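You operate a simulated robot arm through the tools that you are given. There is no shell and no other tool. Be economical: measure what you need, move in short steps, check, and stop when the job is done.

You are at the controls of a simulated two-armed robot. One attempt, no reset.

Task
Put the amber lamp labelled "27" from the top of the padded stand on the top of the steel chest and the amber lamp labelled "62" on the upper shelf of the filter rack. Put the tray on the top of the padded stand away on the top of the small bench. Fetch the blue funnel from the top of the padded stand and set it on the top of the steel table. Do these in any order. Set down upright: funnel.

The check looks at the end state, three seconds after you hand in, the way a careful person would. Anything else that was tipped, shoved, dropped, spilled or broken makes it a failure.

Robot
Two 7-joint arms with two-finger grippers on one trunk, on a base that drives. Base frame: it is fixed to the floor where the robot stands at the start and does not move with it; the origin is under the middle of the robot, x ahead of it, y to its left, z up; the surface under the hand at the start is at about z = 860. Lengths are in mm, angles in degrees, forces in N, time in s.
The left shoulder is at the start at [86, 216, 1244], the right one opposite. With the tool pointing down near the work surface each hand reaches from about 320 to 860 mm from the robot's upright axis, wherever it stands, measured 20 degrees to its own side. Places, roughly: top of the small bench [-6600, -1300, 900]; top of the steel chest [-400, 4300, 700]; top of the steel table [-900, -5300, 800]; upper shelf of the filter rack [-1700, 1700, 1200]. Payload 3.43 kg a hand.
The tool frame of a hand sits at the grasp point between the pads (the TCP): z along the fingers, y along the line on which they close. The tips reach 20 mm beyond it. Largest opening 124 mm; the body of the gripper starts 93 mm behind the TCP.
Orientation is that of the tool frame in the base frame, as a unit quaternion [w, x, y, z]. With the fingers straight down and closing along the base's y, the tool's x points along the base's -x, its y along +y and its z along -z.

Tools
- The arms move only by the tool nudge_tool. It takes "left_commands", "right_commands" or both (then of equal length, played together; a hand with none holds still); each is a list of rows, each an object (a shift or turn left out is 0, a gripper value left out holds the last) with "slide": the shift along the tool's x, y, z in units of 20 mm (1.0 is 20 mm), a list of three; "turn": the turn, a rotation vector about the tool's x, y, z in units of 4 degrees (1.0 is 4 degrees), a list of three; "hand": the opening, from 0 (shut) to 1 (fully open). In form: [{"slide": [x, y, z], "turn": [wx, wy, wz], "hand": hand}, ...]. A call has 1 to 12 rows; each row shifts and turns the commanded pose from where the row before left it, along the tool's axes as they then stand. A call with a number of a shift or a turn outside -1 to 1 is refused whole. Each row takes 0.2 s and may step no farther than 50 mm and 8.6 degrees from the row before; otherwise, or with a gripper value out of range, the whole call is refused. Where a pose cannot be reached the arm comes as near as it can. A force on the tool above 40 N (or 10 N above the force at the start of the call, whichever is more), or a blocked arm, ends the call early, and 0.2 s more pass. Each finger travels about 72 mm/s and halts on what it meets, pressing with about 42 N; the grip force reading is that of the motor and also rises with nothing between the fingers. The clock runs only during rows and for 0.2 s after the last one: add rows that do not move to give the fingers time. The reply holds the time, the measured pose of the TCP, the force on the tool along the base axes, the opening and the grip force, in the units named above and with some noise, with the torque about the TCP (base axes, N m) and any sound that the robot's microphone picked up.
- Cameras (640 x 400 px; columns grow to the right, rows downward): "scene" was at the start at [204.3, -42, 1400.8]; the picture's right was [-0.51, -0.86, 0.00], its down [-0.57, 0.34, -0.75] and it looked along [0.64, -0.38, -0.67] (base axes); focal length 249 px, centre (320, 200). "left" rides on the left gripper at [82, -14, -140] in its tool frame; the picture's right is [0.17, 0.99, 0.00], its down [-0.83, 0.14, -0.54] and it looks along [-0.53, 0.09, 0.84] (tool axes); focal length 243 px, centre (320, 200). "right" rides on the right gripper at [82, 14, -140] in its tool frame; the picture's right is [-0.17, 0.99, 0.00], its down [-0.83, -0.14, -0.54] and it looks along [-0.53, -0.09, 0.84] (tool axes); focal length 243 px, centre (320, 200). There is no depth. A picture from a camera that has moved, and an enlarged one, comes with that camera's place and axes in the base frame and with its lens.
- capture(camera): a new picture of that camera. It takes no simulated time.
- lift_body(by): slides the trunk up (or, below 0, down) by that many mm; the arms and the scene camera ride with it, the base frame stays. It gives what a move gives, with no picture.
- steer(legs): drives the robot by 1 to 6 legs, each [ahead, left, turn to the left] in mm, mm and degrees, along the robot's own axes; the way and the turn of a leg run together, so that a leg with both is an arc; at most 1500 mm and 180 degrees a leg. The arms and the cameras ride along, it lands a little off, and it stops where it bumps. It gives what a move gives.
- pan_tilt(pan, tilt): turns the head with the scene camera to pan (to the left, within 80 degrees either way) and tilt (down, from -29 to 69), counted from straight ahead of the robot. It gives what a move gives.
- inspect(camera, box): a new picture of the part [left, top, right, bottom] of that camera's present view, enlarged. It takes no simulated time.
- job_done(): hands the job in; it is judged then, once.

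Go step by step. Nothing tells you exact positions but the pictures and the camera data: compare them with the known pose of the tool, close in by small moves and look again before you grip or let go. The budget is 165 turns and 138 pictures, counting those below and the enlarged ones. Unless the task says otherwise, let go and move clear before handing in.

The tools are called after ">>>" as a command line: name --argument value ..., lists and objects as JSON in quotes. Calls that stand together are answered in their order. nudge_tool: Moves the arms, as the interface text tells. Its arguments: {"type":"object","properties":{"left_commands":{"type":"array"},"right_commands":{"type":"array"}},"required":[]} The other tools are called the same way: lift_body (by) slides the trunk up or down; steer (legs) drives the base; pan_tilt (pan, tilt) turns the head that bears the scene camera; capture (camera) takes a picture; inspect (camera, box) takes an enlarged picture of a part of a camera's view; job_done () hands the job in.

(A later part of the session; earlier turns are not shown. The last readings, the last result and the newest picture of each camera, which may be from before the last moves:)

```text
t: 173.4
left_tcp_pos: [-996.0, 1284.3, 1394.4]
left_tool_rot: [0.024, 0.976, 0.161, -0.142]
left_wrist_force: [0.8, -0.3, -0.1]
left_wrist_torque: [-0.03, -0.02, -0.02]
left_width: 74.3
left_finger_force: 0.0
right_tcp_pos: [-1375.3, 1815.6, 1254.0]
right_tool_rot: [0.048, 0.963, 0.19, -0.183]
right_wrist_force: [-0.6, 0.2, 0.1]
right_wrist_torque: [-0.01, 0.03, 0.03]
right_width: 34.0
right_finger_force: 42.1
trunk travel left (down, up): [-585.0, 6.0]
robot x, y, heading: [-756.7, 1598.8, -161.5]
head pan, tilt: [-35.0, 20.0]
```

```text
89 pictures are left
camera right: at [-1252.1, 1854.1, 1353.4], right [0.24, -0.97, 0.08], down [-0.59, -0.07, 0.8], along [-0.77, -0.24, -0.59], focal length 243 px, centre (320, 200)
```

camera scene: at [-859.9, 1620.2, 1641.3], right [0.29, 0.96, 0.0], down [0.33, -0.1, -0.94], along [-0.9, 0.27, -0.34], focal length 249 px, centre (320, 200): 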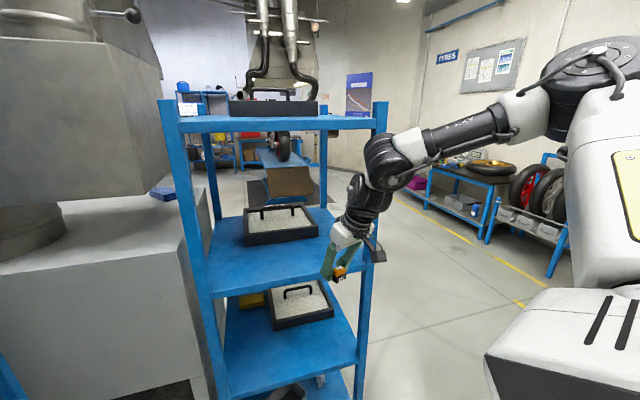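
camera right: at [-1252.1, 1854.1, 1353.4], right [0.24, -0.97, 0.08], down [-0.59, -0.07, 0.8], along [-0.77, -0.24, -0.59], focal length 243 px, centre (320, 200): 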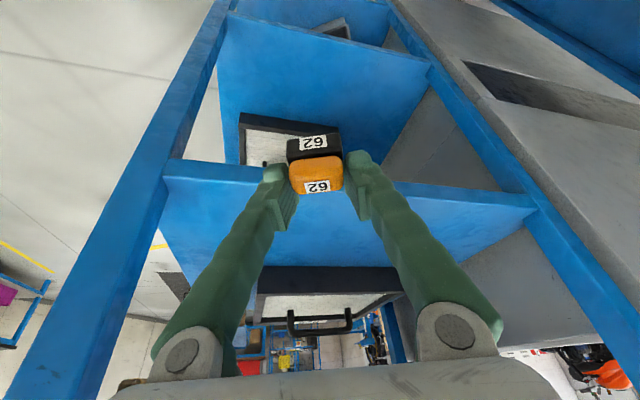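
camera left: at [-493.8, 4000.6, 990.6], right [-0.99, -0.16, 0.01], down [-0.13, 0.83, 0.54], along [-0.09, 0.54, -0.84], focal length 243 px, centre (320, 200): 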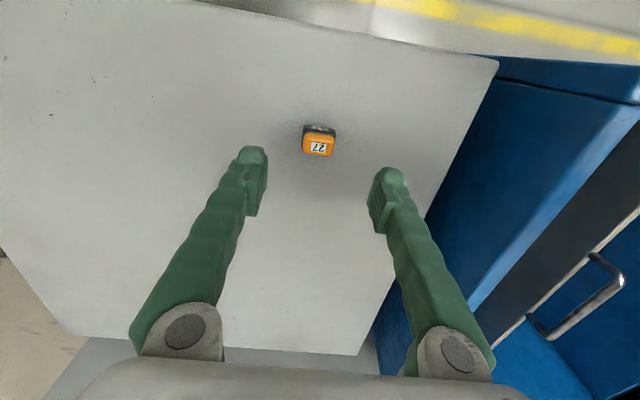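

The wrist joint would come close to the top panel's lip and the right post, so I shift to y≈1725 to clear the post, and check the left arm against the column.

>>> steer --legs '[[28, 85, 0]]'

>>> pan_tilt --pan 40 --tilt 25

>>> capture --camera "scene"

>>> capture --camera "right"

```text
t: 175.2
left_tcp_pos: [-993.8, 1195.2, 1395.6]
left_tool_rot: [0.024, 0.976, 0.162, -0.141]
left_wrist_force: [0.5, -0.2, -0.6]
left_wrist_torque: [-0.01, 0.0, 0.01]
left_width: 74.3
left_finger_force: 0.2
right_tcp_pos: [-1375.0, 1726.0, 1252.5]
right_tool_rot: [0.048, 0.963, 0.19, -0.183]
right_wrist_force: [0.1, -0.2, 0.5]
right_wrist_torque: [-0.04, -0.02, 0.01]
right_width: 34.0
right_finger_force: 42.3
trunk travel left (down, up): [-585.0, 6.0]
robot x, y, heading: [-755.6, 1504.7, -161.6]
head pan, tilt: [-35.0, 20.0]
```

```text
t: 176.7
left_tcp_pos: [-994.2, 1193.5, 1394.9]
left_tool_rot: [0.024, 0.976, 0.162, -0.141]
left_wrist_force: [-0.1, -0.5, 0.2]
left_wrist_torque: [-0.04, -0.04, -0.01]
left_width: 74.4
left_finger_force: 0.1
right_tcp_pos: [-1372.4, 1725.0, 1253.7]
right_tool_rot: [0.048, 0.963, 0.191, -0.184]
right_wrist_force: [-0.3, -0.2, -0.6]
right_wrist_torque: [0.01, 0.01, 0.01]
right_width: 34.0
right_finger_force: 42.2
trunk travel left (down, up): [-585.0, 6.0]
robot x, y, heading: [-757.9, 1504.1, -161.6]
head pan, tilt: [40.0, 25.0]
```

```text
88 pictures are left
camera scene: at [-818.0, 1424.8, 1633.2], right [-0.85, 0.53, 0.0], down [0.22, 0.36, -0.91], along [-0.48, -0.77, -0.42], focal length 249 px, centre (320, 200)
```

scene: 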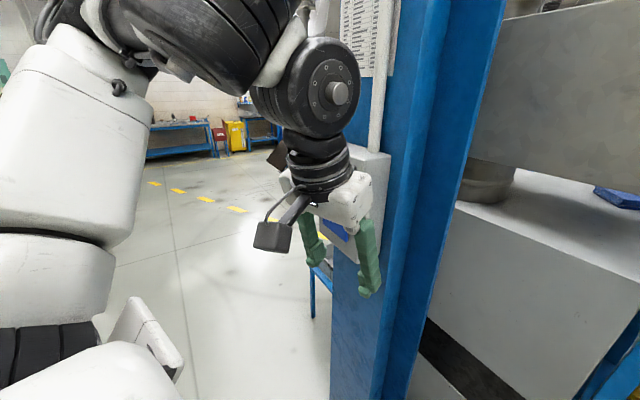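

```text
87 pictures are left
camera right: at [-1251.4, 1763.4, 1353.5], right [0.24, -0.97, 0.08], down [-0.59, -0.07, 0.8], along [-0.77, -0.24, -0.59], focal length 243 px, centre (320, 200)
```

right: 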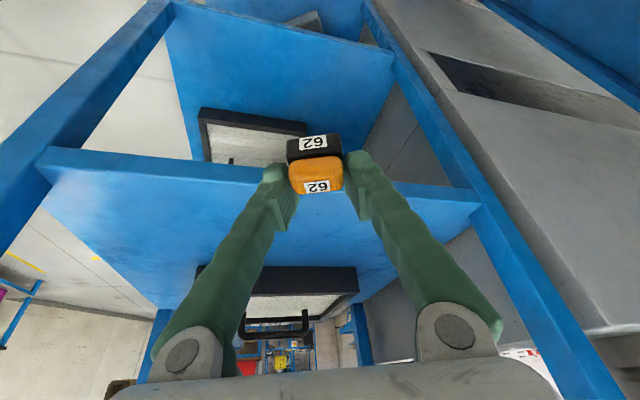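

There's room on the left. I advance into the shelf with the lamp about 18 mm above it.

>>> lift_body --by -5

>>> steer --legs '[[80, -27, 0]]'

>>> pan_tilt --pan -35 --tilt 20

>>> capture --camera "scene"

>>> capture --camera "right"

```text
t: 177.2
left_tcp_pos: [-994.5, 1194.5, 1389.6]
left_tool_rot: [0.025, 0.976, 0.162, -0.142]
left_wrist_force: [-0.1, -0.9, 1.0]
left_wrist_torque: [-0.02, 0.03, 0.01]
left_width: 74.3
left_finger_force: 0.0
right_tcp_pos: [-1376.3, 1723.0, 1247.8]
right_tool_rot: [0.048, 0.963, 0.191, -0.183]
right_wrist_force: [0.2, 0.3, -0.1]
right_wrist_torque: [-0.03, -0.01, 0.0]
right_width: 33.9
right_finger_force: 41.9
trunk travel left (down, up): [-580.0, 11.0]
robot x, y, heading: [-757.8, 1510.9, -161.6]
head pan, tilt: [40.0, 25.0]
```

```text
t: 178.3
left_tcp_pos: [-1072.4, 1195.6, 1391.7]
left_tool_rot: [0.024, 0.976, 0.163, -0.144]
left_wrist_force: [-0.4, -0.3, 0.0]
left_wrist_torque: [0.02, 0.03, 0.0]
left_width: 74.6
left_finger_force: 0.0
right_tcp_pos: [-1453.3, 1724.9, 1250.7]
right_tool_rot: [0.049, 0.963, 0.191, -0.185]
right_wrist_force: [0.8, 0.6, -0.1]
right_wrist_torque: [0.01, 0.04, -0.04]
right_width: 34.1
right_finger_force: 42.3
trunk travel left (down, up): [-580.0, 11.0]
robot x, y, heading: [-840.6, 1509.4, -161.5]
head pan, tilt: [40.0, 25.0]
```

```text
t: 179.8
left_tcp_pos: [-1078.6, 1193.6, 1389.1]
left_tool_rot: [0.024, 0.976, 0.163, -0.142]
left_wrist_force: [-0.5, -0.3, -0.5]
left_wrist_torque: [0.0, -0.03, -0.01]
left_width: 74.6
left_finger_force: 0.0
right_tcp_pos: [-1457.5, 1724.5, 1248.3]
right_tool_rot: [0.049, 0.963, 0.192, -0.182]
right_wrist_force: [-0.4, -0.5, 0.3]
right_wrist_torque: [0.0, 0.0, -0.01]
right_width: 33.9
right_finger_force: 41.3
trunk travel left (down, up): [-580.0, 11.0]
robot x, y, heading: [-833.8, 1507.6, -161.4]
head pan, tilt: [-35.0, 20.0]
```

```text
86 pictures are left
camera scene: at [-949.4, 1528.3, 1636.7], right [0.28, 0.96, 0.0], down [0.33, -0.1, -0.94], along [-0.9, 0.27, -0.34], focal length 249 px, centre (320, 200)
```

scene: 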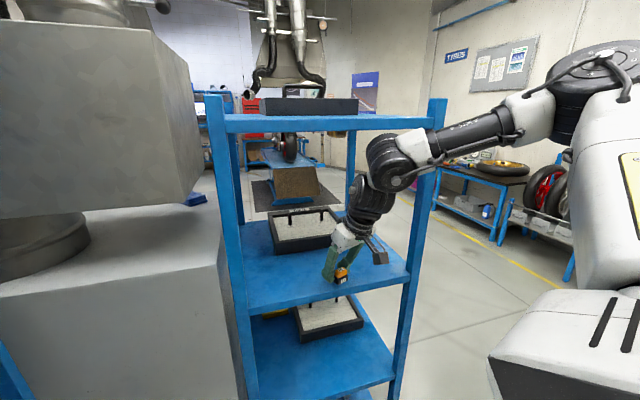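

```text
85 pictures are left
camera right: at [-1335.3, 1763.7, 1348.3], right [0.24, -0.97, 0.08], down [-0.59, -0.07, 0.8], along [-0.77, -0.24, -0.59], focal length 243 px, centre (320, 200)
```

right: 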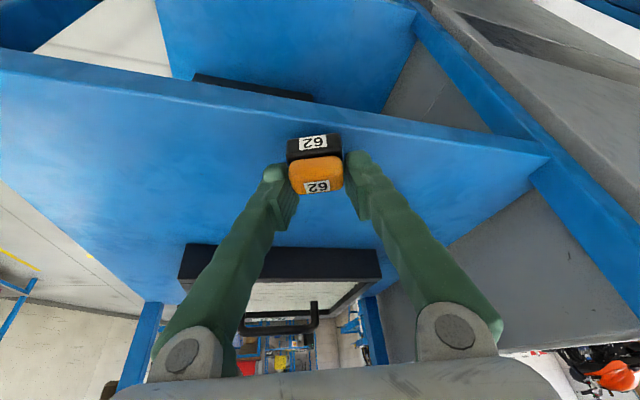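

The lamp is inside the edge. I go 12 mm deeper, then lower with the trunk.

>>> steer --legs '[[12, -4, 0]]'

>>> lift_body --by -9

>>> inspect --camera "scene" --box '[280, 200, 440, 300]'

```text
t: 180.6
left_tcp_pos: [-1085.7, 1194.5, 1390.4]
left_tool_rot: [0.024, 0.976, 0.162, -0.143]
left_wrist_force: [0.9, -0.3, 0.4]
left_wrist_torque: [0.0, 0.03, -0.02]
left_width: 74.4
left_finger_force: 0.1
right_tcp_pos: [-1467.4, 1723.9, 1251.5]
right_tool_rot: [0.049, 0.963, 0.192, -0.184]
right_wrist_force: [-0.3, -0.3, -0.3]
right_wrist_torque: [0.01, 0.06, 0.0]
right_width: 33.8
right_finger_force: 42.0
trunk travel left (down, up): [-580.0, 11.0]
robot x, y, heading: [-848.8, 1508.3, -161.4]
head pan, tilt: [-35.0, 20.0]
```

```text
t: 181.2
left_tcp_pos: [-1090.0, 1194.4, 1381.7]
left_tool_rot: [0.024, 0.976, 0.162, -0.142]
left_wrist_force: [0.5, 0.1, 0.1]
left_wrist_torque: [-0.03, -0.01, -0.04]
left_width: 73.9
left_finger_force: 0.1
right_tcp_pos: [-1469.5, 1724.9, 1240.7]
right_tool_rot: [0.049, 0.963, 0.191, -0.184]
right_wrist_force: [-0.1, -0.2, -0.5]
right_wrist_torque: [-0.01, -0.02, -0.01]
right_width: 34.2
right_finger_force: 41.4
trunk travel left (down, up): [-571.0, 20.0]
robot x, y, heading: [-850.5, 1507.6, -161.8]
head pan, tilt: [-35.0, 20.0]
```

```text
4.00 times, centred on (360, 250) of scene
camera zoom: at [-971.6, 1524.6, 1628.0], right [0.29, 0.96, 0.0], down [0.33, -0.1, -0.94], along [-0.9, 0.27, -0.34], focal length 997 px, centre (160, 0)
```

zoom: 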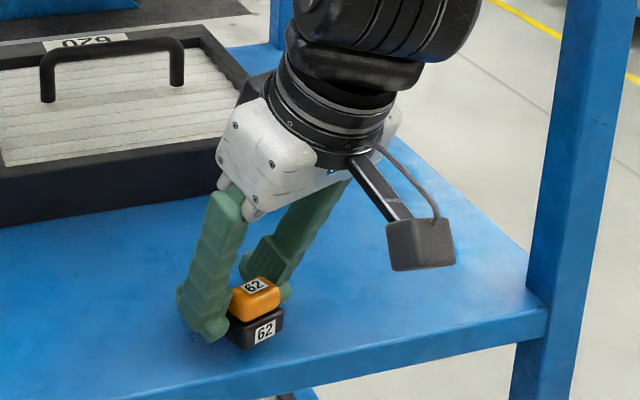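

Lamp 62 hovers just over the shelf. I lower it in small steps until it touches.

>>> nudge_tool --right_commands '[{"slide": [0.06, 0, 0.14]}, {"slide": [0.06, 0, 0.14]}, {"slide": [0.06, 0, 0.14]}, {"slide": [0.06, 0, 0.14]}, {}]'

>>> inspect --camera "scene" --box '[300, 240, 380, 290]'

```text
t: 182.4
left_tcp_pos: [-1088.5, 1194.2, 1380.4]
left_tool_rot: [0.025, 0.976, 0.164, -0.143]
left_wrist_force: [0.1, -0.2, 0.3]
left_wrist_torque: [0.02, -0.02, -0.02]
left_width: 74.5
left_finger_force: 0.2
right_tcp_pos: [-1469.7, 1724.0, 1227.9]
right_tool_rot: [0.048, 0.963, 0.191, -0.183]
right_wrist_force: [-1.3, 0.4, 3.5]
right_wrist_torque: [0.08, -0.04, 0.03]
right_width: 34.0
right_finger_force: 41.8
trunk travel left (down, up): [-571.0, 20.0]
robot x, y, heading: [-851.4, 1505.2, -161.6]
head pan, tilt: [-35.0, 20.0]
```

```text
8.00 times, centred on (340, 265) of scene
camera zoom: at [-971.5, 1524.6, 1628.0], right [0.29, 0.96, 0.0], down [0.33, -0.1, -0.94], along [-0.9, 0.27, -0.34], focal length 1995 px, centre (160, -320)
```

zoom: 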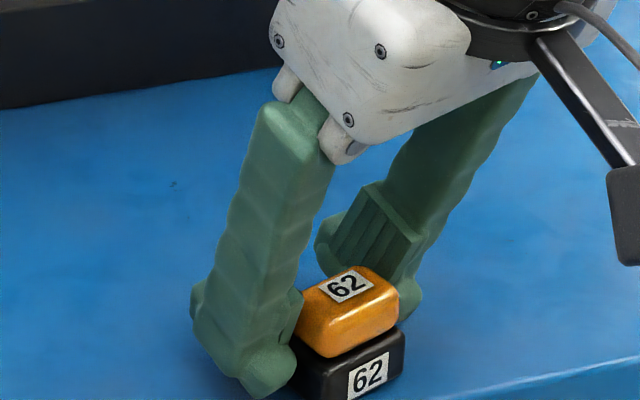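

It touches lightly. I open, ease up a few millimetres and back straight out.

>>> nudge_tool --right_commands '[{"hand": 0.6}, {"hand": 0.6}, {"hand": 0.6}, {"hand": 0.6}, {"slide": [-0.08, 0, -0.2]}, {}]'

>>> steer --legs '[[-130, 0, 0]]'

>>> capture --camera "right"

>>> capture --camera "scene"

```text
t: 183.8
left_tcp_pos: [-1089.0, 1195.2, 1380.7]
left_tool_rot: [0.025, 0.976, 0.162, -0.141]
left_wrist_force: [0.3, 0.3, 0.3]
left_wrist_torque: [-0.04, -0.01, -0.02]
left_width: 74.2
left_finger_force: 0.0
right_tcp_pos: [-1470.5, 1724.9, 1231.3]
right_tool_rot: [0.048, 0.963, 0.191, -0.183]
right_wrist_force: [0.5, -0.2, -0.1]
right_wrist_torque: [0.01, -0.01, -0.04]
right_width: 74.2
right_finger_force: 0.2
trunk travel left (down, up): [-571.0, 20.0]
robot x, y, heading: [-852.9, 1511.1, -161.8]
head pan, tilt: [-35.0, 20.0]
```

```text
t: 185.2
left_tcp_pos: [-970.2, 1235.3, 1380.5]
left_tool_rot: [0.024, 0.976, 0.163, -0.139]
left_wrist_force: [-0.3, -0.2, 1.0]
left_wrist_torque: [0.02, -0.04, 0.01]
left_width: 74.5
left_finger_force: 0.0
right_tcp_pos: [-1348.5, 1763.6, 1229.1]
right_tool_rot: [0.049, 0.963, 0.191, -0.181]
right_wrist_force: [0.5, 0.0, -0.7]
right_wrist_torque: [0.0, -0.03, -0.01]
right_width: 74.4
right_finger_force: 0.1
trunk travel left (down, up): [-571.0, 20.0]
robot x, y, heading: [-725.7, 1550.0, -161.6]
head pan, tilt: [-35.0, 20.0]
```

```text
82 pictures are left
camera right: at [-1226.2, 1803.7, 1329.9], right [0.24, -0.97, 0.08], down [-0.59, -0.08, 0.8], along [-0.77, -0.24, -0.59], focal length 243 px, centre (320, 200)
```

right: 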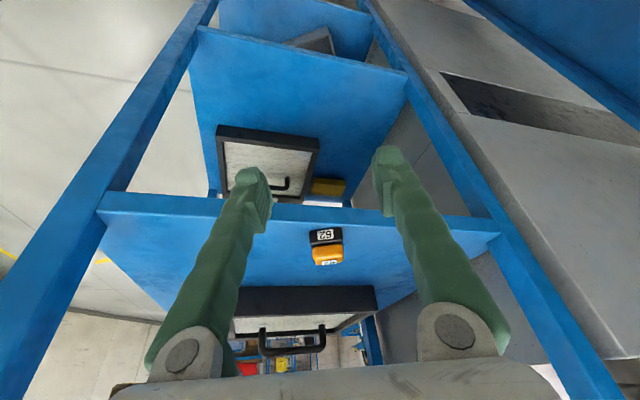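

```text
81 pictures are left
camera scene: at [-852.0, 1564.6, 1627.4], right [0.29, 0.96, 0.0], down [0.33, -0.1, -0.94], along [-0.9, 0.27, -0.34], focal length 249 px, centre (320, 200)
```

scene: 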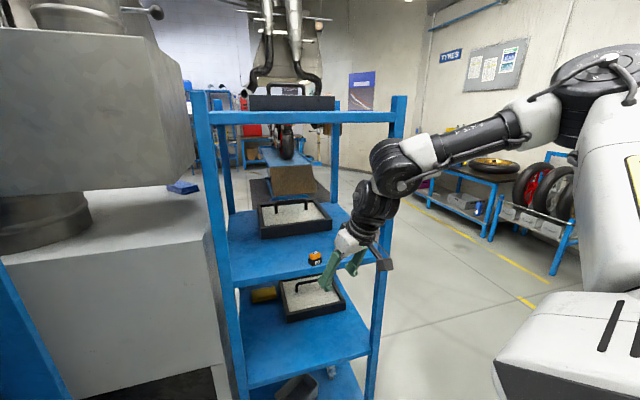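

Lamp 62 stands on the upper shelf. I back off, turn and drive back to the padded stand, levelling the right hand and lowering the trunk on the way.

>>> steer --legs '[[-420, 0, 0], [0, 0, 161.6], [0, -1040, 0], [0, -1040, 0]]'

>>> lift_body --by -171

>>> nudge_tool --right_commands '[{"turn": [0, 0.9, 0], "hand": 1}, {"turn": [0, 0.9, 0], "hand": 1}, {"turn": [0, 0.9, 0]}, {"turn": [0, 0.9, 0]}, {"turn": [0, 0.9, 0]}, {"turn": [0, 0.9, 0]}, {}]' --left_commands '[{"hand": 1}, {"hand": 1}, {}, {}, {}, {}, {}]'

>>> pan_tilt --pan 0 --tilt 35

>>> capture --camera "scene"

```text
t: 224.3
left_tcp_pos: [-79.5, -150.8, 1380.9]
left_tool_rot: [0.144, 0.016, 0.989, -0.001]
left_wrist_force: [0.2, -1.1, -0.2]
left_wrist_torque: [0.0, 0.01, 0.01]
left_width: 74.5
left_finger_force: 0.1
right_tcp_pos: [86.7, -780.6, 1231.1]
right_tool_rot: [0.188, -0.014, 0.982, 0.014]
right_wrist_force: [0.0, 1.0, -0.9]
right_wrist_torque: [-0.02, -0.02, -0.01]
right_width: 74.5
right_finger_force: 0.0
trunk travel left (down, up): [-571.0, 20.0]
robot x, y, heading: [-415.8, -360.9, -2.4]
head pan, tilt: [-35.0, 20.0]
```

```text
t: 226.3
left_tcp_pos: [-54.9, -151.4, 1127.6]
left_tool_rot: [0.015, 0.017, 1.0, 0.002]
left_wrist_force: [0.6, -0.2, -0.1]
left_wrist_torque: [-0.01, 0.02, -0.01]
left_width: 74.6
left_finger_force: 0.2
right_tcp_pos: [86.6, -780.9, 1060.6]
right_tool_rot: [0.189, -0.014, 0.982, 0.014]
right_wrist_force: [0.4, -0.1, 0.4]
right_wrist_torque: [-0.01, -0.03, 0.01]
right_width: 74.4
right_finger_force: 0.1
trunk travel left (down, up): [-400.0, 191.0]
robot x, y, heading: [-415.5, -357.1, -2.6]
head pan, tilt: [-35.0, 20.0]
```

```text
t: 227.9
left_tcp_pos: [-54.4, -153.7, 1128.2]
left_tool_rot: [0.015, 0.017, 1.0, 0.001]
left_wrist_force: [-0.2, 1.0, -1.0]
left_wrist_torque: [-0.02, 0.0, 0.0]
left_width: 123.8
left_finger_force: 0.0
right_tcp_pos: [86.3, -779.9, 1060.7]
right_tool_rot: [0.001, -0.017, 1.0, 0.011]
right_wrist_force: [0.3, -0.1, -0.1]
right_wrist_torque: [0.04, -0.01, 0.01]
right_width: 124.1
right_finger_force: 0.1
trunk travel left (down, up): [-400.0, 191.0]
robot x, y, heading: [-417.1, -356.6, -2.3]
head pan, tilt: [-35.0, 20.0]
```

```text
t: 228.9
left_tcp_pos: [-54.5, -151.5, 1127.3]
left_tool_rot: [0.014, 0.018, 1.0, 0.002]
left_wrist_force: [-0.5, 0.3, -0.8]
left_wrist_torque: [0.0, 0.01, 0.0]
left_width: 124.2
left_finger_force: 0.0
right_tcp_pos: [85.9, -780.9, 1061.7]
right_tool_rot: [0.001, -0.017, 1.0, 0.011]
right_wrist_force: [0.2, 0.1, 0.2]
right_wrist_torque: [0.01, -0.01, 0.0]
right_width: 124.1
right_finger_force: 0.0
trunk travel left (down, up): [-400.0, 191.0]
robot x, y, heading: [-414.0, -356.7, -2.6]
head pan, tilt: [0.0, 35.0]
```

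```text
80 pictures are left
camera scene: at [-194.2, -366.9, 1410.9], right [-0.04, -1.0, 0.0], down [-0.57, 0.02, -0.82], along [0.82, -0.04, -0.57], focal length 249 px, centre (320, 200)
```

scene: 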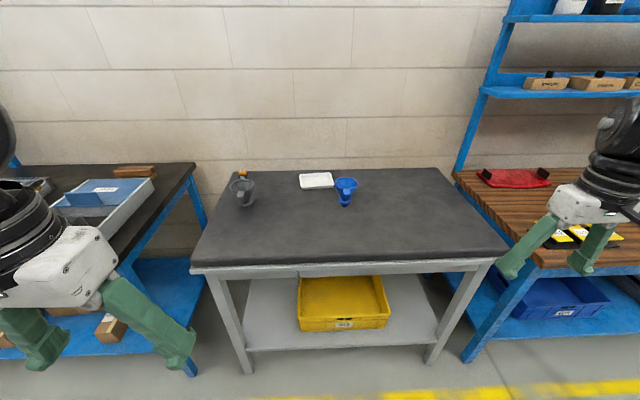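

The stand holds the tray, blue funnel, grey funnel and lamp 95 unchanged. I'll take the funnel first with the right hand, driving so it sits at that hand's comfortable spot.

>>> steer --legs '[[0, 250, 2.5], [380, 0, 0]]'

>>> capture --camera "right"

>>> capture --camera "scene"

```text
t: 235.2
left_tcp_pos: [317.2, 109.7, 1128.2]
left_tool_rot: [0.015, -0.003, 1.0, 0.002]
left_wrist_force: [0.2, 0.1, -0.4]
left_wrist_torque: [-0.01, 0.03, -0.01]
left_width: 123.9
left_finger_force: 0.0
right_tcp_pos: [483.7, -511.1, 1061.0]
right_tool_rot: [0.002, -0.037, 0.999, 0.011]
right_wrist_force: [0.4, -0.4, 0.0]
right_wrist_torque: [-0.02, 0.0, -0.02]
right_width: 124.2
right_finger_force: 0.0
trunk travel left (down, up): [-400.0, 191.0]
robot x, y, heading: [-34.9, -108.5, 0.0]
head pan, tilt: [0.0, 35.0]
```

```text
79 pictures are left
camera right: at [401.4, -507.5, 1201.1], right [0.09, 1.0, 0.02], down [0.84, -0.09, 0.54], along [0.54, -0.03, -0.84], focal length 243 px, centre (320, 200)
```

right: 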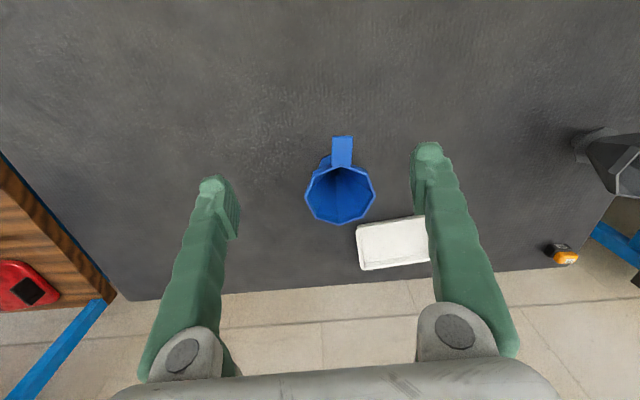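

```text
78 pictures are left
camera scene: at [186.1, -109.8, 1411.0], right [0.0, -1.0, 0.0], down [-0.57, 0.0, -0.82], along [0.82, 0.0, -0.57], focal length 249 px, centre (320, 200)
```

scene: 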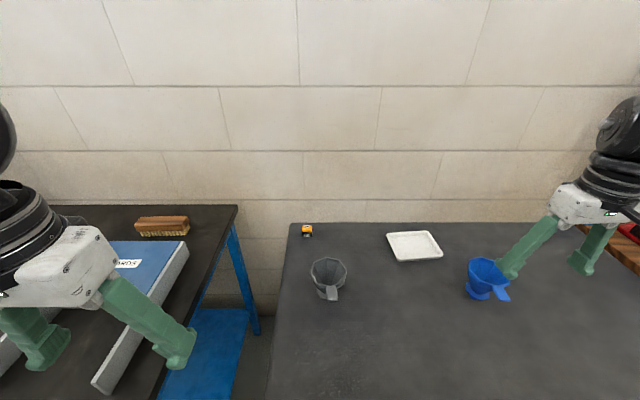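

The funnel rim is around (560,-491, 945) with its handle toward me. I zoom in on the handle.

>>> inspect --camera "right" --box '[280, 120, 400, 195]'

>>> inspect --camera "scene" --box '[440, 245, 536, 305]'

```text
5.33 times, centred on (340, 158) of right
camera zoom: at [401.4, -507.5, 1201.1], right [0.09, 1.0, 0.02], down [0.84, -0.09, 0.54], along [0.54, -0.03, -0.84], focal length 1294 px, centre (213, 427)
```

zoom: 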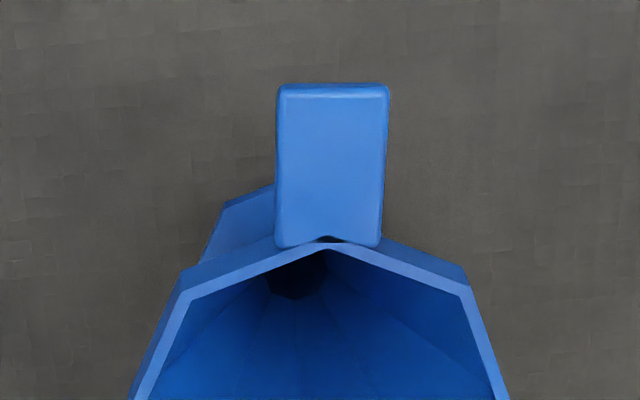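

```text
6.67 times, centred on (488, 275) of scene
camera zoom: at [186.1, -109.8, 1411.0], right [0.0, -1.0, 0.0], down [-0.57, 0.0, -0.82], along [0.82, 0.0, -0.57], focal length 1662 px, centre (-800, -300)
```

zoom: 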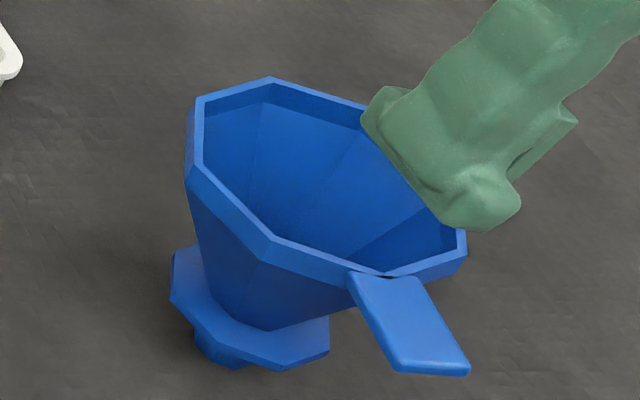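

The handle is a flat tab about 23 mm wide, centred near (498,-486, 957). I align the hand above it.

>>> nudge_tool --right_commands '[{"turn": [0, 0, 1.0]}, {"slide": [-0.35, 0.6, 0.5]}, {"slide": [-0.3, 0.6, 0.5]}, {"slide": [0, 0, 0.6]}, {"hand": 0.6}, {"hand": 0.6}, {"hand": 0.6}]'

>>> capture --camera "right"

>>> inspect --camera "scene" --box '[420, 200, 580, 300]'

```text
t: 236.8
left_tcp_pos: [317.1, 111.5, 1129.0]
left_tool_rot: [0.014, -0.002, 1.0, 0.002]
left_wrist_force: [-0.3, 0.1, -0.3]
left_wrist_torque: [0.03, 0.02, 0.0]
left_width: 124.1
left_finger_force: 0.0
right_tcp_pos: [496.9, -488.6, 1028.0]
right_tool_rot: [0.0, -0.002, 1.0, 0.012]
right_wrist_force: [0.1, 0.1, 0.3]
right_wrist_torque: [-0.03, 0.0, 0.0]
right_width: 74.5
right_finger_force: 0.0
trunk travel left (down, up): [-400.0, 191.0]
robot x, y, heading: [-34.4, -110.9, -0.2]
head pan, tilt: [0.0, 35.0]
```

```text
75 pictures are left
camera right: at [415.2, -477.1, 1168.0], right [0.16, 0.99, 0.02], down [0.83, -0.15, 0.54], along [0.53, -0.07, -0.84], focal length 243 px, centre (320, 200)
```

right: 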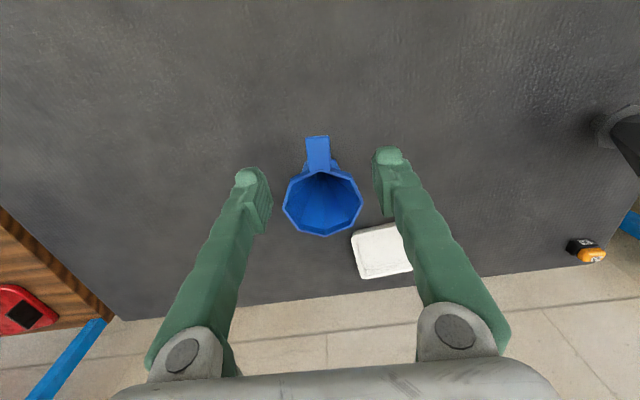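

```text
4.00 times, centred on (500, 250) of scene
camera zoom: at [186.7, -110.0, 1410.9], right [0.0, -1.0, 0.0], down [-0.57, 0.0, -0.82], along [0.82, 0.0, -0.57], focal length 997 px, centre (-400, 0)
```

zoom: 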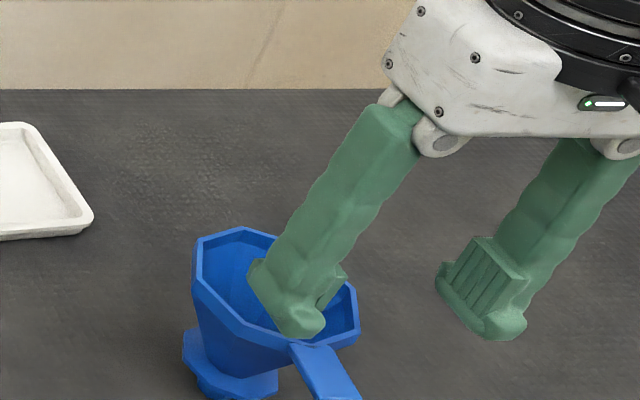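

The hand is centred over the handle. I lower so the pads span it.

>>> nudge_tool --right_commands '[{"slide": [0, 0, 1]}, {"slide": [0, 0, 1]}, {"slide": [0, 0, 1]}, {"slide": [0, 0, 0.8]}, {}]'

>>> capture --camera "right"

>>> inspect --camera "scene" --box '[420, 220, 580, 320]'

```text
t: 238.0
left_tcp_pos: [317.2, 109.8, 1128.4]
left_tool_rot: [0.015, -0.003, 1.0, 0.001]
left_wrist_force: [-0.3, -0.3, 0.2]
left_wrist_torque: [0.0, 0.0, -0.03]
left_width: 123.7
left_finger_force: 0.1
right_tcp_pos: [497.4, -484.5, 951.6]
right_tool_rot: [0.0, -0.002, 1.0, 0.011]
right_wrist_force: [0.9, -0.4, -0.4]
right_wrist_torque: [0.0, -0.01, -0.01]
right_width: 74.5
right_finger_force: 0.0
trunk travel left (down, up): [-400.0, 191.0]
robot x, y, heading: [-31.1, -109.5, -0.1]
head pan, tilt: [0.0, 35.0]
```

```text
73 pictures are left
camera right: at [415.3, -473.9, 1092.6], right [0.16, 0.99, 0.02], down [0.83, -0.15, 0.54], along [0.53, -0.07, -0.84], focal length 243 px, centre (320, 200)
```

right: 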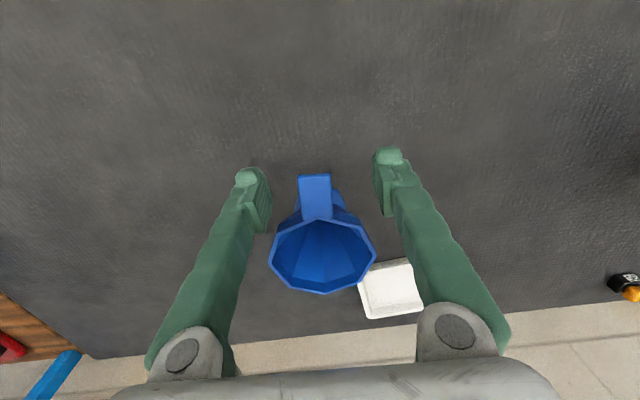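

```text
4.00 times, centred on (500, 270) of scene
camera zoom: at [186.4, -109.7, 1410.9], right [0.0, -1.0, 0.0], down [-0.57, 0.0, -0.82], along [0.82, 0.0, -0.57], focal length 997 px, centre (-400, -80)
```

zoom: 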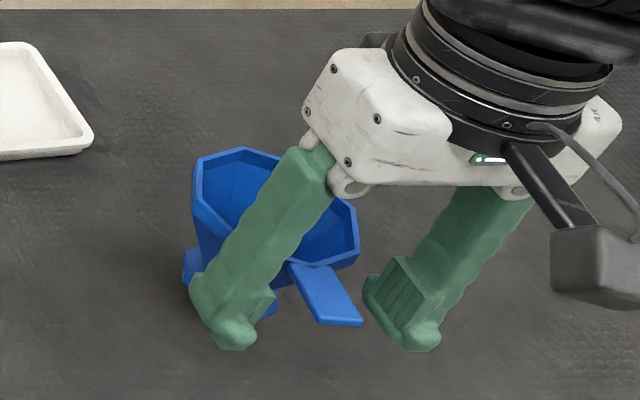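

The handle lies between the pads. I shift 3 mm and close.

>>> nudge_tool --right_commands '[{"slide": [-0.1, -0.15, 0]}, {"hand": 0}, {"hand": 0}, {"hand": 0}, {"hand": 0}, {"hand": 0}]'

>>> inspect --camera "scene" --box '[420, 220, 580, 320]'

```text
t: 239.4
left_tcp_pos: [317.1, 110.9, 1127.9]
left_tool_rot: [0.015, -0.003, 1.0, 0.001]
left_wrist_force: [0.1, 0.2, 0.0]
left_wrist_torque: [-0.01, 0.0, 0.02]
left_width: 123.9
left_finger_force: 0.1
right_tcp_pos: [499.8, -488.6, 951.2]
right_tool_rot: [0.0, -0.002, 1.0, 0.013]
right_wrist_force: [0.0, -0.8, 0.4]
right_wrist_torque: [0.05, 0.03, 0.0]
right_width: 11.6
right_finger_force: 42.6
trunk travel left (down, up): [-400.0, 191.0]
robot x, y, heading: [-37.4, -115.0, -0.1]
head pan, tilt: [0.0, 35.0]
```

```text
4.00 times, centred on (500, 270) of scene
camera zoom: at [186.8, -109.9, 1410.9], right [0.0, -1.0, 0.0], down [-0.57, 0.0, -0.82], along [0.82, 0.0, -0.57], focal length 997 px, centre (-400, -80)
```

zoom: 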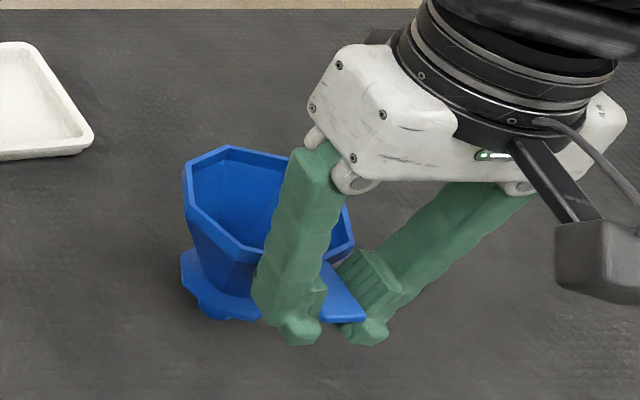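

The width reads only 11.6 mm, less than the tab's apparent width, so I check closely.

>>> capture --camera "right"

>>> inspect --camera "right" --box '[240, 140, 400, 240]'

>>> inspect --camera "scene" --box '[456, 245, 536, 295]'

```text
70 pictures are left
camera right: at [417.8, -477.7, 1092.6], right [0.16, 0.99, 0.02], down [0.83, -0.15, 0.54], along [0.53, -0.07, -0.84], focal length 243 px, centre (320, 200)
```

right: 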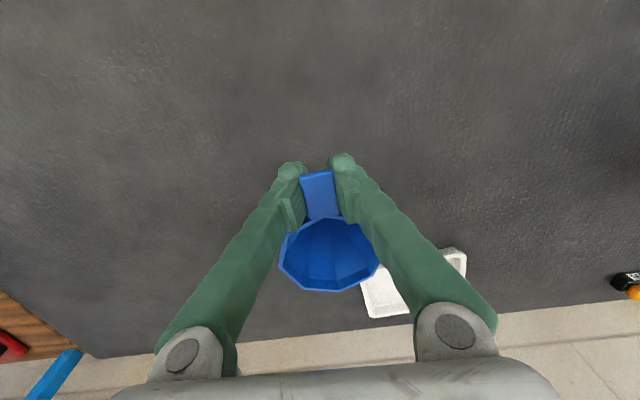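

```text
4.00 times, centred on (320, 190) of right
camera zoom: at [417.8, -477.7, 1092.6], right [0.16, 0.99, 0.02], down [0.83, -0.15, 0.54], along [0.53, -0.07, -0.84], focal length 970 px, centre (320, 240)
```

zoom: 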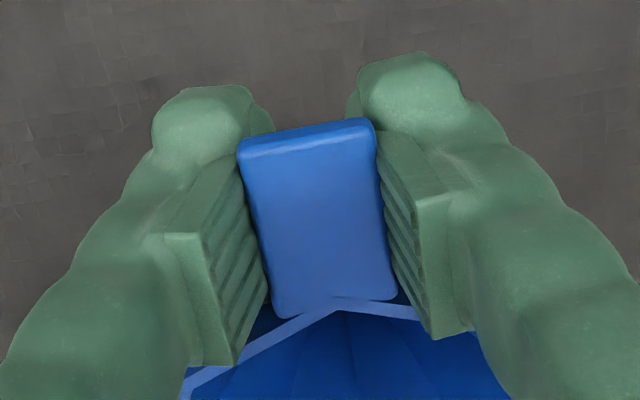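

```text
8.00 times, centred on (496, 270) of scene
camera zoom: at [186.8, -109.9, 1410.9], right [0.0, -1.0, 0.0], down [-0.57, 0.0, -0.82], along [0.82, 0.0, -0.57], focal length 1995 px, centre (-1088, -360)
```

zoom: 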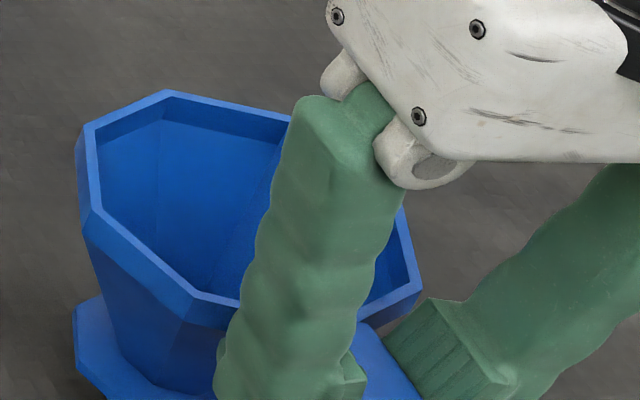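

The tab is visibly held between the pads, funnel slightly turned. I lift 20 mm as a test.

>>> nudge_tool --right_commands '[{"hand": 0}, {"slide": [0, 0, -0.25]}, {"slide": [0, 0, -0.25]}, {"slide": [0, 0, -0.25]}, {"slide": [0, 0, -0.25]}, {}]'

>>> capture --camera "right"

>>> inspect --camera "scene" --box '[420, 220, 580, 320]'

```text
t: 240.8
left_tcp_pos: [317.2, 110.9, 1126.8]
left_tool_rot: [0.015, -0.002, 1.0, 0.003]
left_wrist_force: [0.0, 0.0, 0.5]
left_wrist_torque: [-0.02, 0.01, -0.01]
left_width: 123.9
left_finger_force: 0.1
right_tcp_pos: [500.5, -487.6, 973.4]
right_tool_rot: [0.0, -0.002, 1.0, 0.013]
right_wrist_force: [0.5, -0.4, -0.3]
right_wrist_torque: [-0.01, 0.02, 0.03]
right_width: 11.8
right_finger_force: 41.8
trunk travel left (down, up): [-400.0, 191.0]
robot x, y, heading: [-33.0, -113.2, -0.1]
head pan, tilt: [0.0, 35.0]
```

```text
67 pictures are left
camera right: at [418.7, -478.4, 1113.2], right [0.16, 0.99, 0.02], down [0.83, -0.15, 0.54], along [0.53, -0.07, -0.84], focal length 243 px, centre (320, 200)
```

right: 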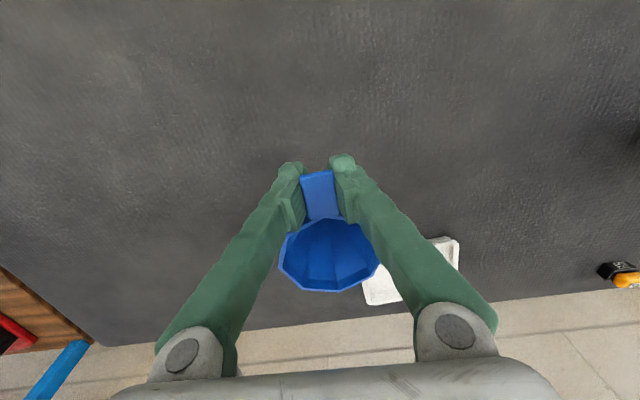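

```text
4.00 times, centred on (500, 270) of scene
camera zoom: at [186.8, -109.9, 1410.9], right [0.0, -1.0, 0.0], down [-0.57, 0.0, -0.82], along [0.82, 0.0, -0.57], focal length 997 px, centre (-400, -80)
```

zoom: 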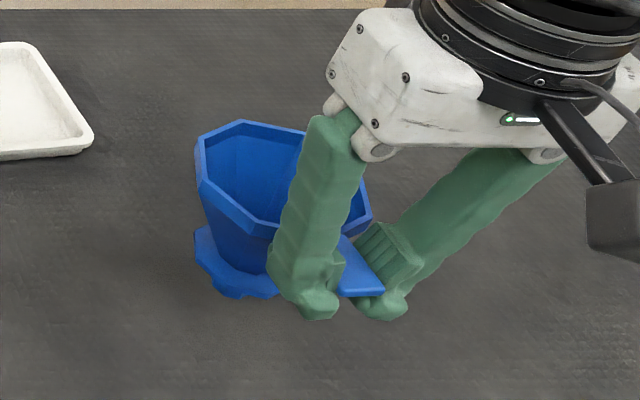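

The funnel is held firmly. I raise it, back away, turn right and head toward the steel table.

>>> nudge_tool --right_commands '[{"slide": [0, 0, -1]}, {"slide": [0, 0, -1]}, {"slide": [0, 0, -1]}, {"slide": [0, 0, -1]}, {"slide": [0, 0, -1]}]'

>>> steer --legs '[[-750, 0, 0], [0, 0, -90], [1400, 0, 0]]'

>>> pan_tilt --pan 0 --tilt 20

>>> capture --camera "scene"

>>> capture --camera "right"

```text
t: 242.0
left_tcp_pos: [315.9, 110.6, 1128.5]
left_tool_rot: [0.015, -0.002, 1.0, 0.002]
left_wrist_force: [-0.3, -0.2, -0.7]
left_wrist_torque: [-0.03, 0.01, 0.01]
left_width: 124.0
left_finger_force: 0.0
right_tcp_pos: [499.9, -490.5, 1074.9]
right_tool_rot: [0.001, -0.003, 1.0, 0.012]
right_wrist_force: [0.9, -0.6, -0.3]
right_wrist_torque: [0.01, 0.02, -0.04]
right_width: 11.4
right_finger_force: 42.3
trunk travel left (down, up): [-400.0, 191.0]
robot x, y, heading: [-37.5, -107.8, -0.1]
head pan, tilt: [0.0, 35.0]
```

```text
t: 260.6
left_tcp_pos: [-552.1, -1880.5, 1128.1]
left_tool_rot: [0.012, 0.702, 0.712, -0.01]
left_wrist_force: [-0.4, 0.2, 0.1]
left_wrist_torque: [0.03, -0.02, -0.01]
left_width: 123.8
left_finger_force: 0.1
right_tcp_pos: [-1153.6, -2066.4, 1073.1]
right_tool_rot: [0.009, 0.703, 0.712, 0.008]
right_wrist_force: [0.3, 0.5, 0.0]
right_wrist_torque: [0.02, 0.0, -0.01]
right_width: 0.2
right_finger_force: 34.7
trunk travel left (down, up): [-400.0, 191.0]
robot x, y, heading: [-780.0, -1530.0, -89.5]
head pan, tilt: [0.0, 35.0]
```

```text
t: 261.4
left_tcp_pos: [-554.0, -1880.7, 1127.6]
left_tool_rot: [0.012, 0.702, 0.712, -0.01]
left_wrist_force: [0.4, 0.6, 0.4]
left_wrist_torque: [-0.04, 0.0, -0.03]
left_width: 124.0
left_finger_force: 0.2
right_tcp_pos: [-1153.2, -2067.9, 1074.1]
right_tool_rot: [0.009, 0.703, 0.711, 0.009]
right_wrist_force: [0.3, -0.3, 0.0]
right_wrist_torque: [0.0, 0.02, 0.02]
right_width: 0.1
right_finger_force: 34.3
trunk travel left (down, up): [-400.0, 191.0]
robot x, y, heading: [-772.7, -1532.9, -89.8]
head pan, tilt: [0.0, 20.0]
```

```text
65 pictures are left
camera scene: at [-776.2, -1756.6, 1434.6], right [-1.0, -0.01, 0.0], down [0.0, 0.34, -0.94], along [0.01, -0.94, -0.34], focal length 249 px, centre (320, 200)
```

scene: 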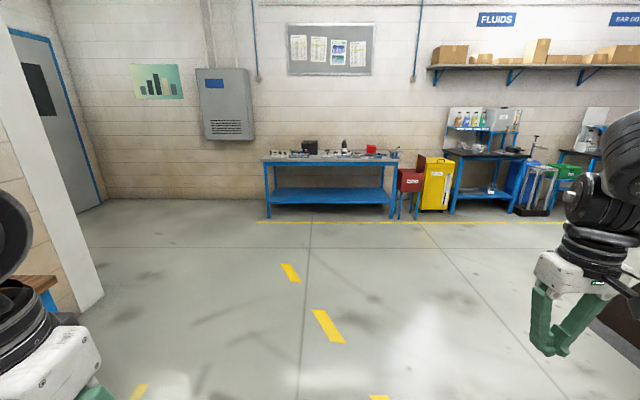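

```text
64 pictures are left
camera right: at [-1144.2, -1985.7, 1214.1], right [0.99, -0.15, 0.02], down [-0.14, -0.83, 0.54], along [-0.06, -0.53, -0.84], focal length 243 px, centre (320, 200)
```

right: 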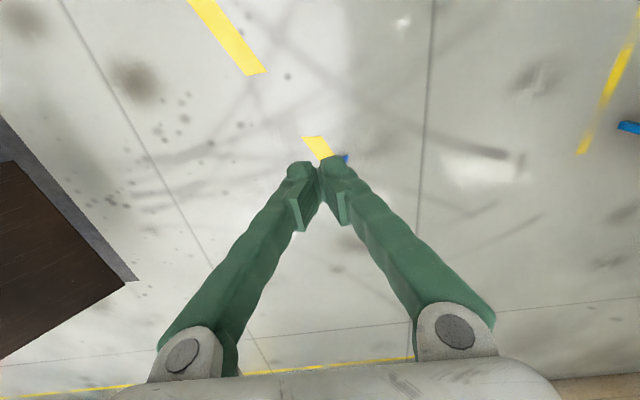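

The funnel slipped out of the grip on the way. There's a bit of blue beyond the fingertips on the floor, so I tilt the head down to find it.

>>> pan_tilt --pan -10 --tilt 50

>>> capture --camera "scene"

```text
t: 262.4
left_tcp_pos: [-553.5, -1879.8, 1126.3]
left_tool_rot: [0.012, 0.702, 0.712, -0.009]
left_wrist_force: [-0.9, -0.3, 0.1]
left_wrist_torque: [0.01, -0.02, 0.01]
left_width: 124.2
left_finger_force: 0.1
right_tcp_pos: [-1154.3, -2068.4, 1073.3]
right_tool_rot: [0.008, 0.703, 0.712, 0.009]
right_wrist_force: [0.1, 0.3, -0.3]
right_wrist_torque: [0.0, 0.02, -0.01]
right_width: 0.0
right_finger_force: 34.2
trunk travel left (down, up): [-400.0, 191.0]
robot x, y, heading: [-779.9, -1530.2, -89.7]
head pan, tilt: [-10.0, 50.0]
```

```text
63 pictures are left
camera scene: at [-789.7, -1739.4, 1389.2], right [-0.99, 0.17, 0.0], down [0.13, 0.75, -0.64], along [-0.11, -0.63, -0.77], focal length 249 px, centre (320, 200)
```

scene: 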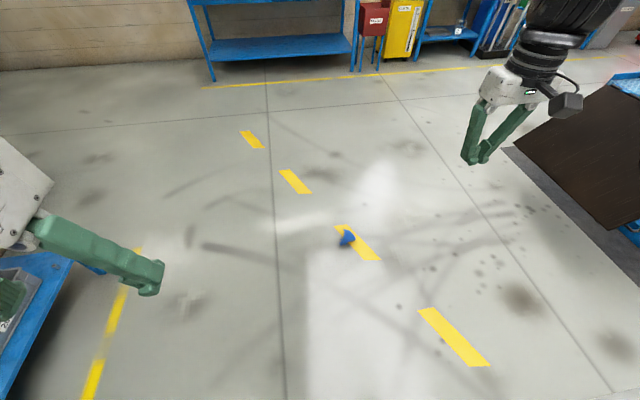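

There it is, on the floor near (-1099,-2520). I zoom in to see how it lies.

>>> inspect --camera "scene" --box '[315, 218, 379, 258]'

```text
10.00 times, centred on (347, 238) of scene
camera zoom: at [-789.7, -1739.4, 1389.2], right [-0.99, 0.17, 0.0], down [0.13, 0.75, -0.64], along [-0.11, -0.63, -0.77], focal length 2493 px, centre (50, -180)
```

zoom: 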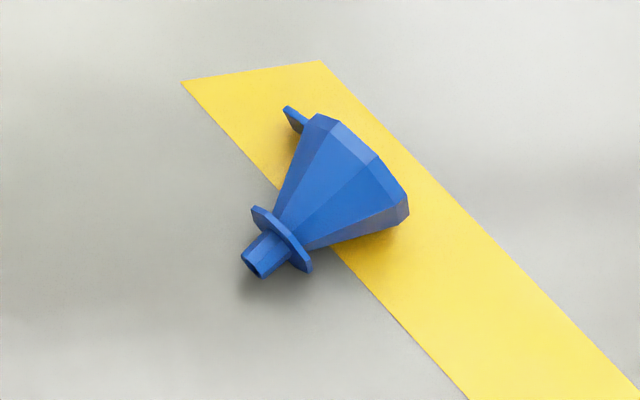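

The funnel lies intact on its side. To right it I must pick it with the tool down and later roll the hand sideways about 90°, so I first test here whether the right arm can roll its fingers inward that far.

>>> nudge_tool --right_commands '[{"turn": [-1, 0, 0], "hand": 0.8}, {"turn": [-1, 0, 0], "hand": 0.8}, {"turn": [-1, 0, 0]}, {"turn": [-1, 0, 0]}, {"turn": [-1, 0, 0]}, {"turn": [-1, 0, 0]}, {"turn": [-1, 0, 0]}, {"turn": [-1, 0, 0]}, {"turn": [-1, 0, 0]}, {"turn": [-1, 0, 0]}, {"turn": [-1, 0, 0]}, {"turn": [-1, 0, 0]}]'

>>> nudge_tool --right_commands '[{"turn": [-1, 0, 0]}, {"turn": [-1, 0, 0]}, {"turn": [-1, 0, 0]}, {"turn": [-1, 0, 0]}, {"turn": [-1, 0, 0]}, {"turn": [-1, 0, 0]}, {"turn": [-1, 0, 0]}, {"turn": [-1, 0, 0]}, {"turn": [-1, 0, 0]}, {"turn": [-1, 0, 0]}]'

```text
t: 264.9
left_tcp_pos: [-553.5, -1880.3, 1127.5]
left_tool_rot: [0.012, 0.702, 0.712, -0.009]
left_wrist_force: [-0.5, 0.4, 0.9]
left_wrist_torque: [0.01, -0.02, 0.01]
left_width: 123.9
left_finger_force: 0.0
right_tcp_pos: [-1155.0, -2067.6, 1073.5]
right_tool_rot: [0.294, 0.638, 0.647, 0.297]
right_wrist_force: [0.1, 0.5, 0.5]
right_wrist_torque: [-0.03, -0.05, 0.05]
right_width: 99.5
right_finger_force: 0.1
trunk travel left (down, up): [-400.0, 191.0]
robot x, y, heading: [-777.3, -1533.2, -89.6]
head pan, tilt: [-10.0, 50.0]
```

```text
t: 267.1
left_tcp_pos: [-553.8, -1880.9, 1128.8]
left_tool_rot: [0.011, 0.703, 0.711, -0.009]
left_wrist_force: [0.1, -0.6, 0.4]
left_wrist_torque: [-0.03, 0.01, 0.0]
left_width: 124.1
left_finger_force: 0.1
right_tcp_pos: [-1152.8, -2066.7, 1075.8]
right_tool_rot: [0.493, 0.502, 0.508, 0.497]
right_wrist_force: [-0.1, -0.2, -0.2]
right_wrist_torque: [0.05, 0.03, 0.01]
right_width: 99.1
right_finger_force: 0.1
trunk travel left (down, up): [-400.0, 191.0]
robot x, y, heading: [-775.6, -1528.1, -89.8]
head pan, tilt: [-10.0, 50.0]
```

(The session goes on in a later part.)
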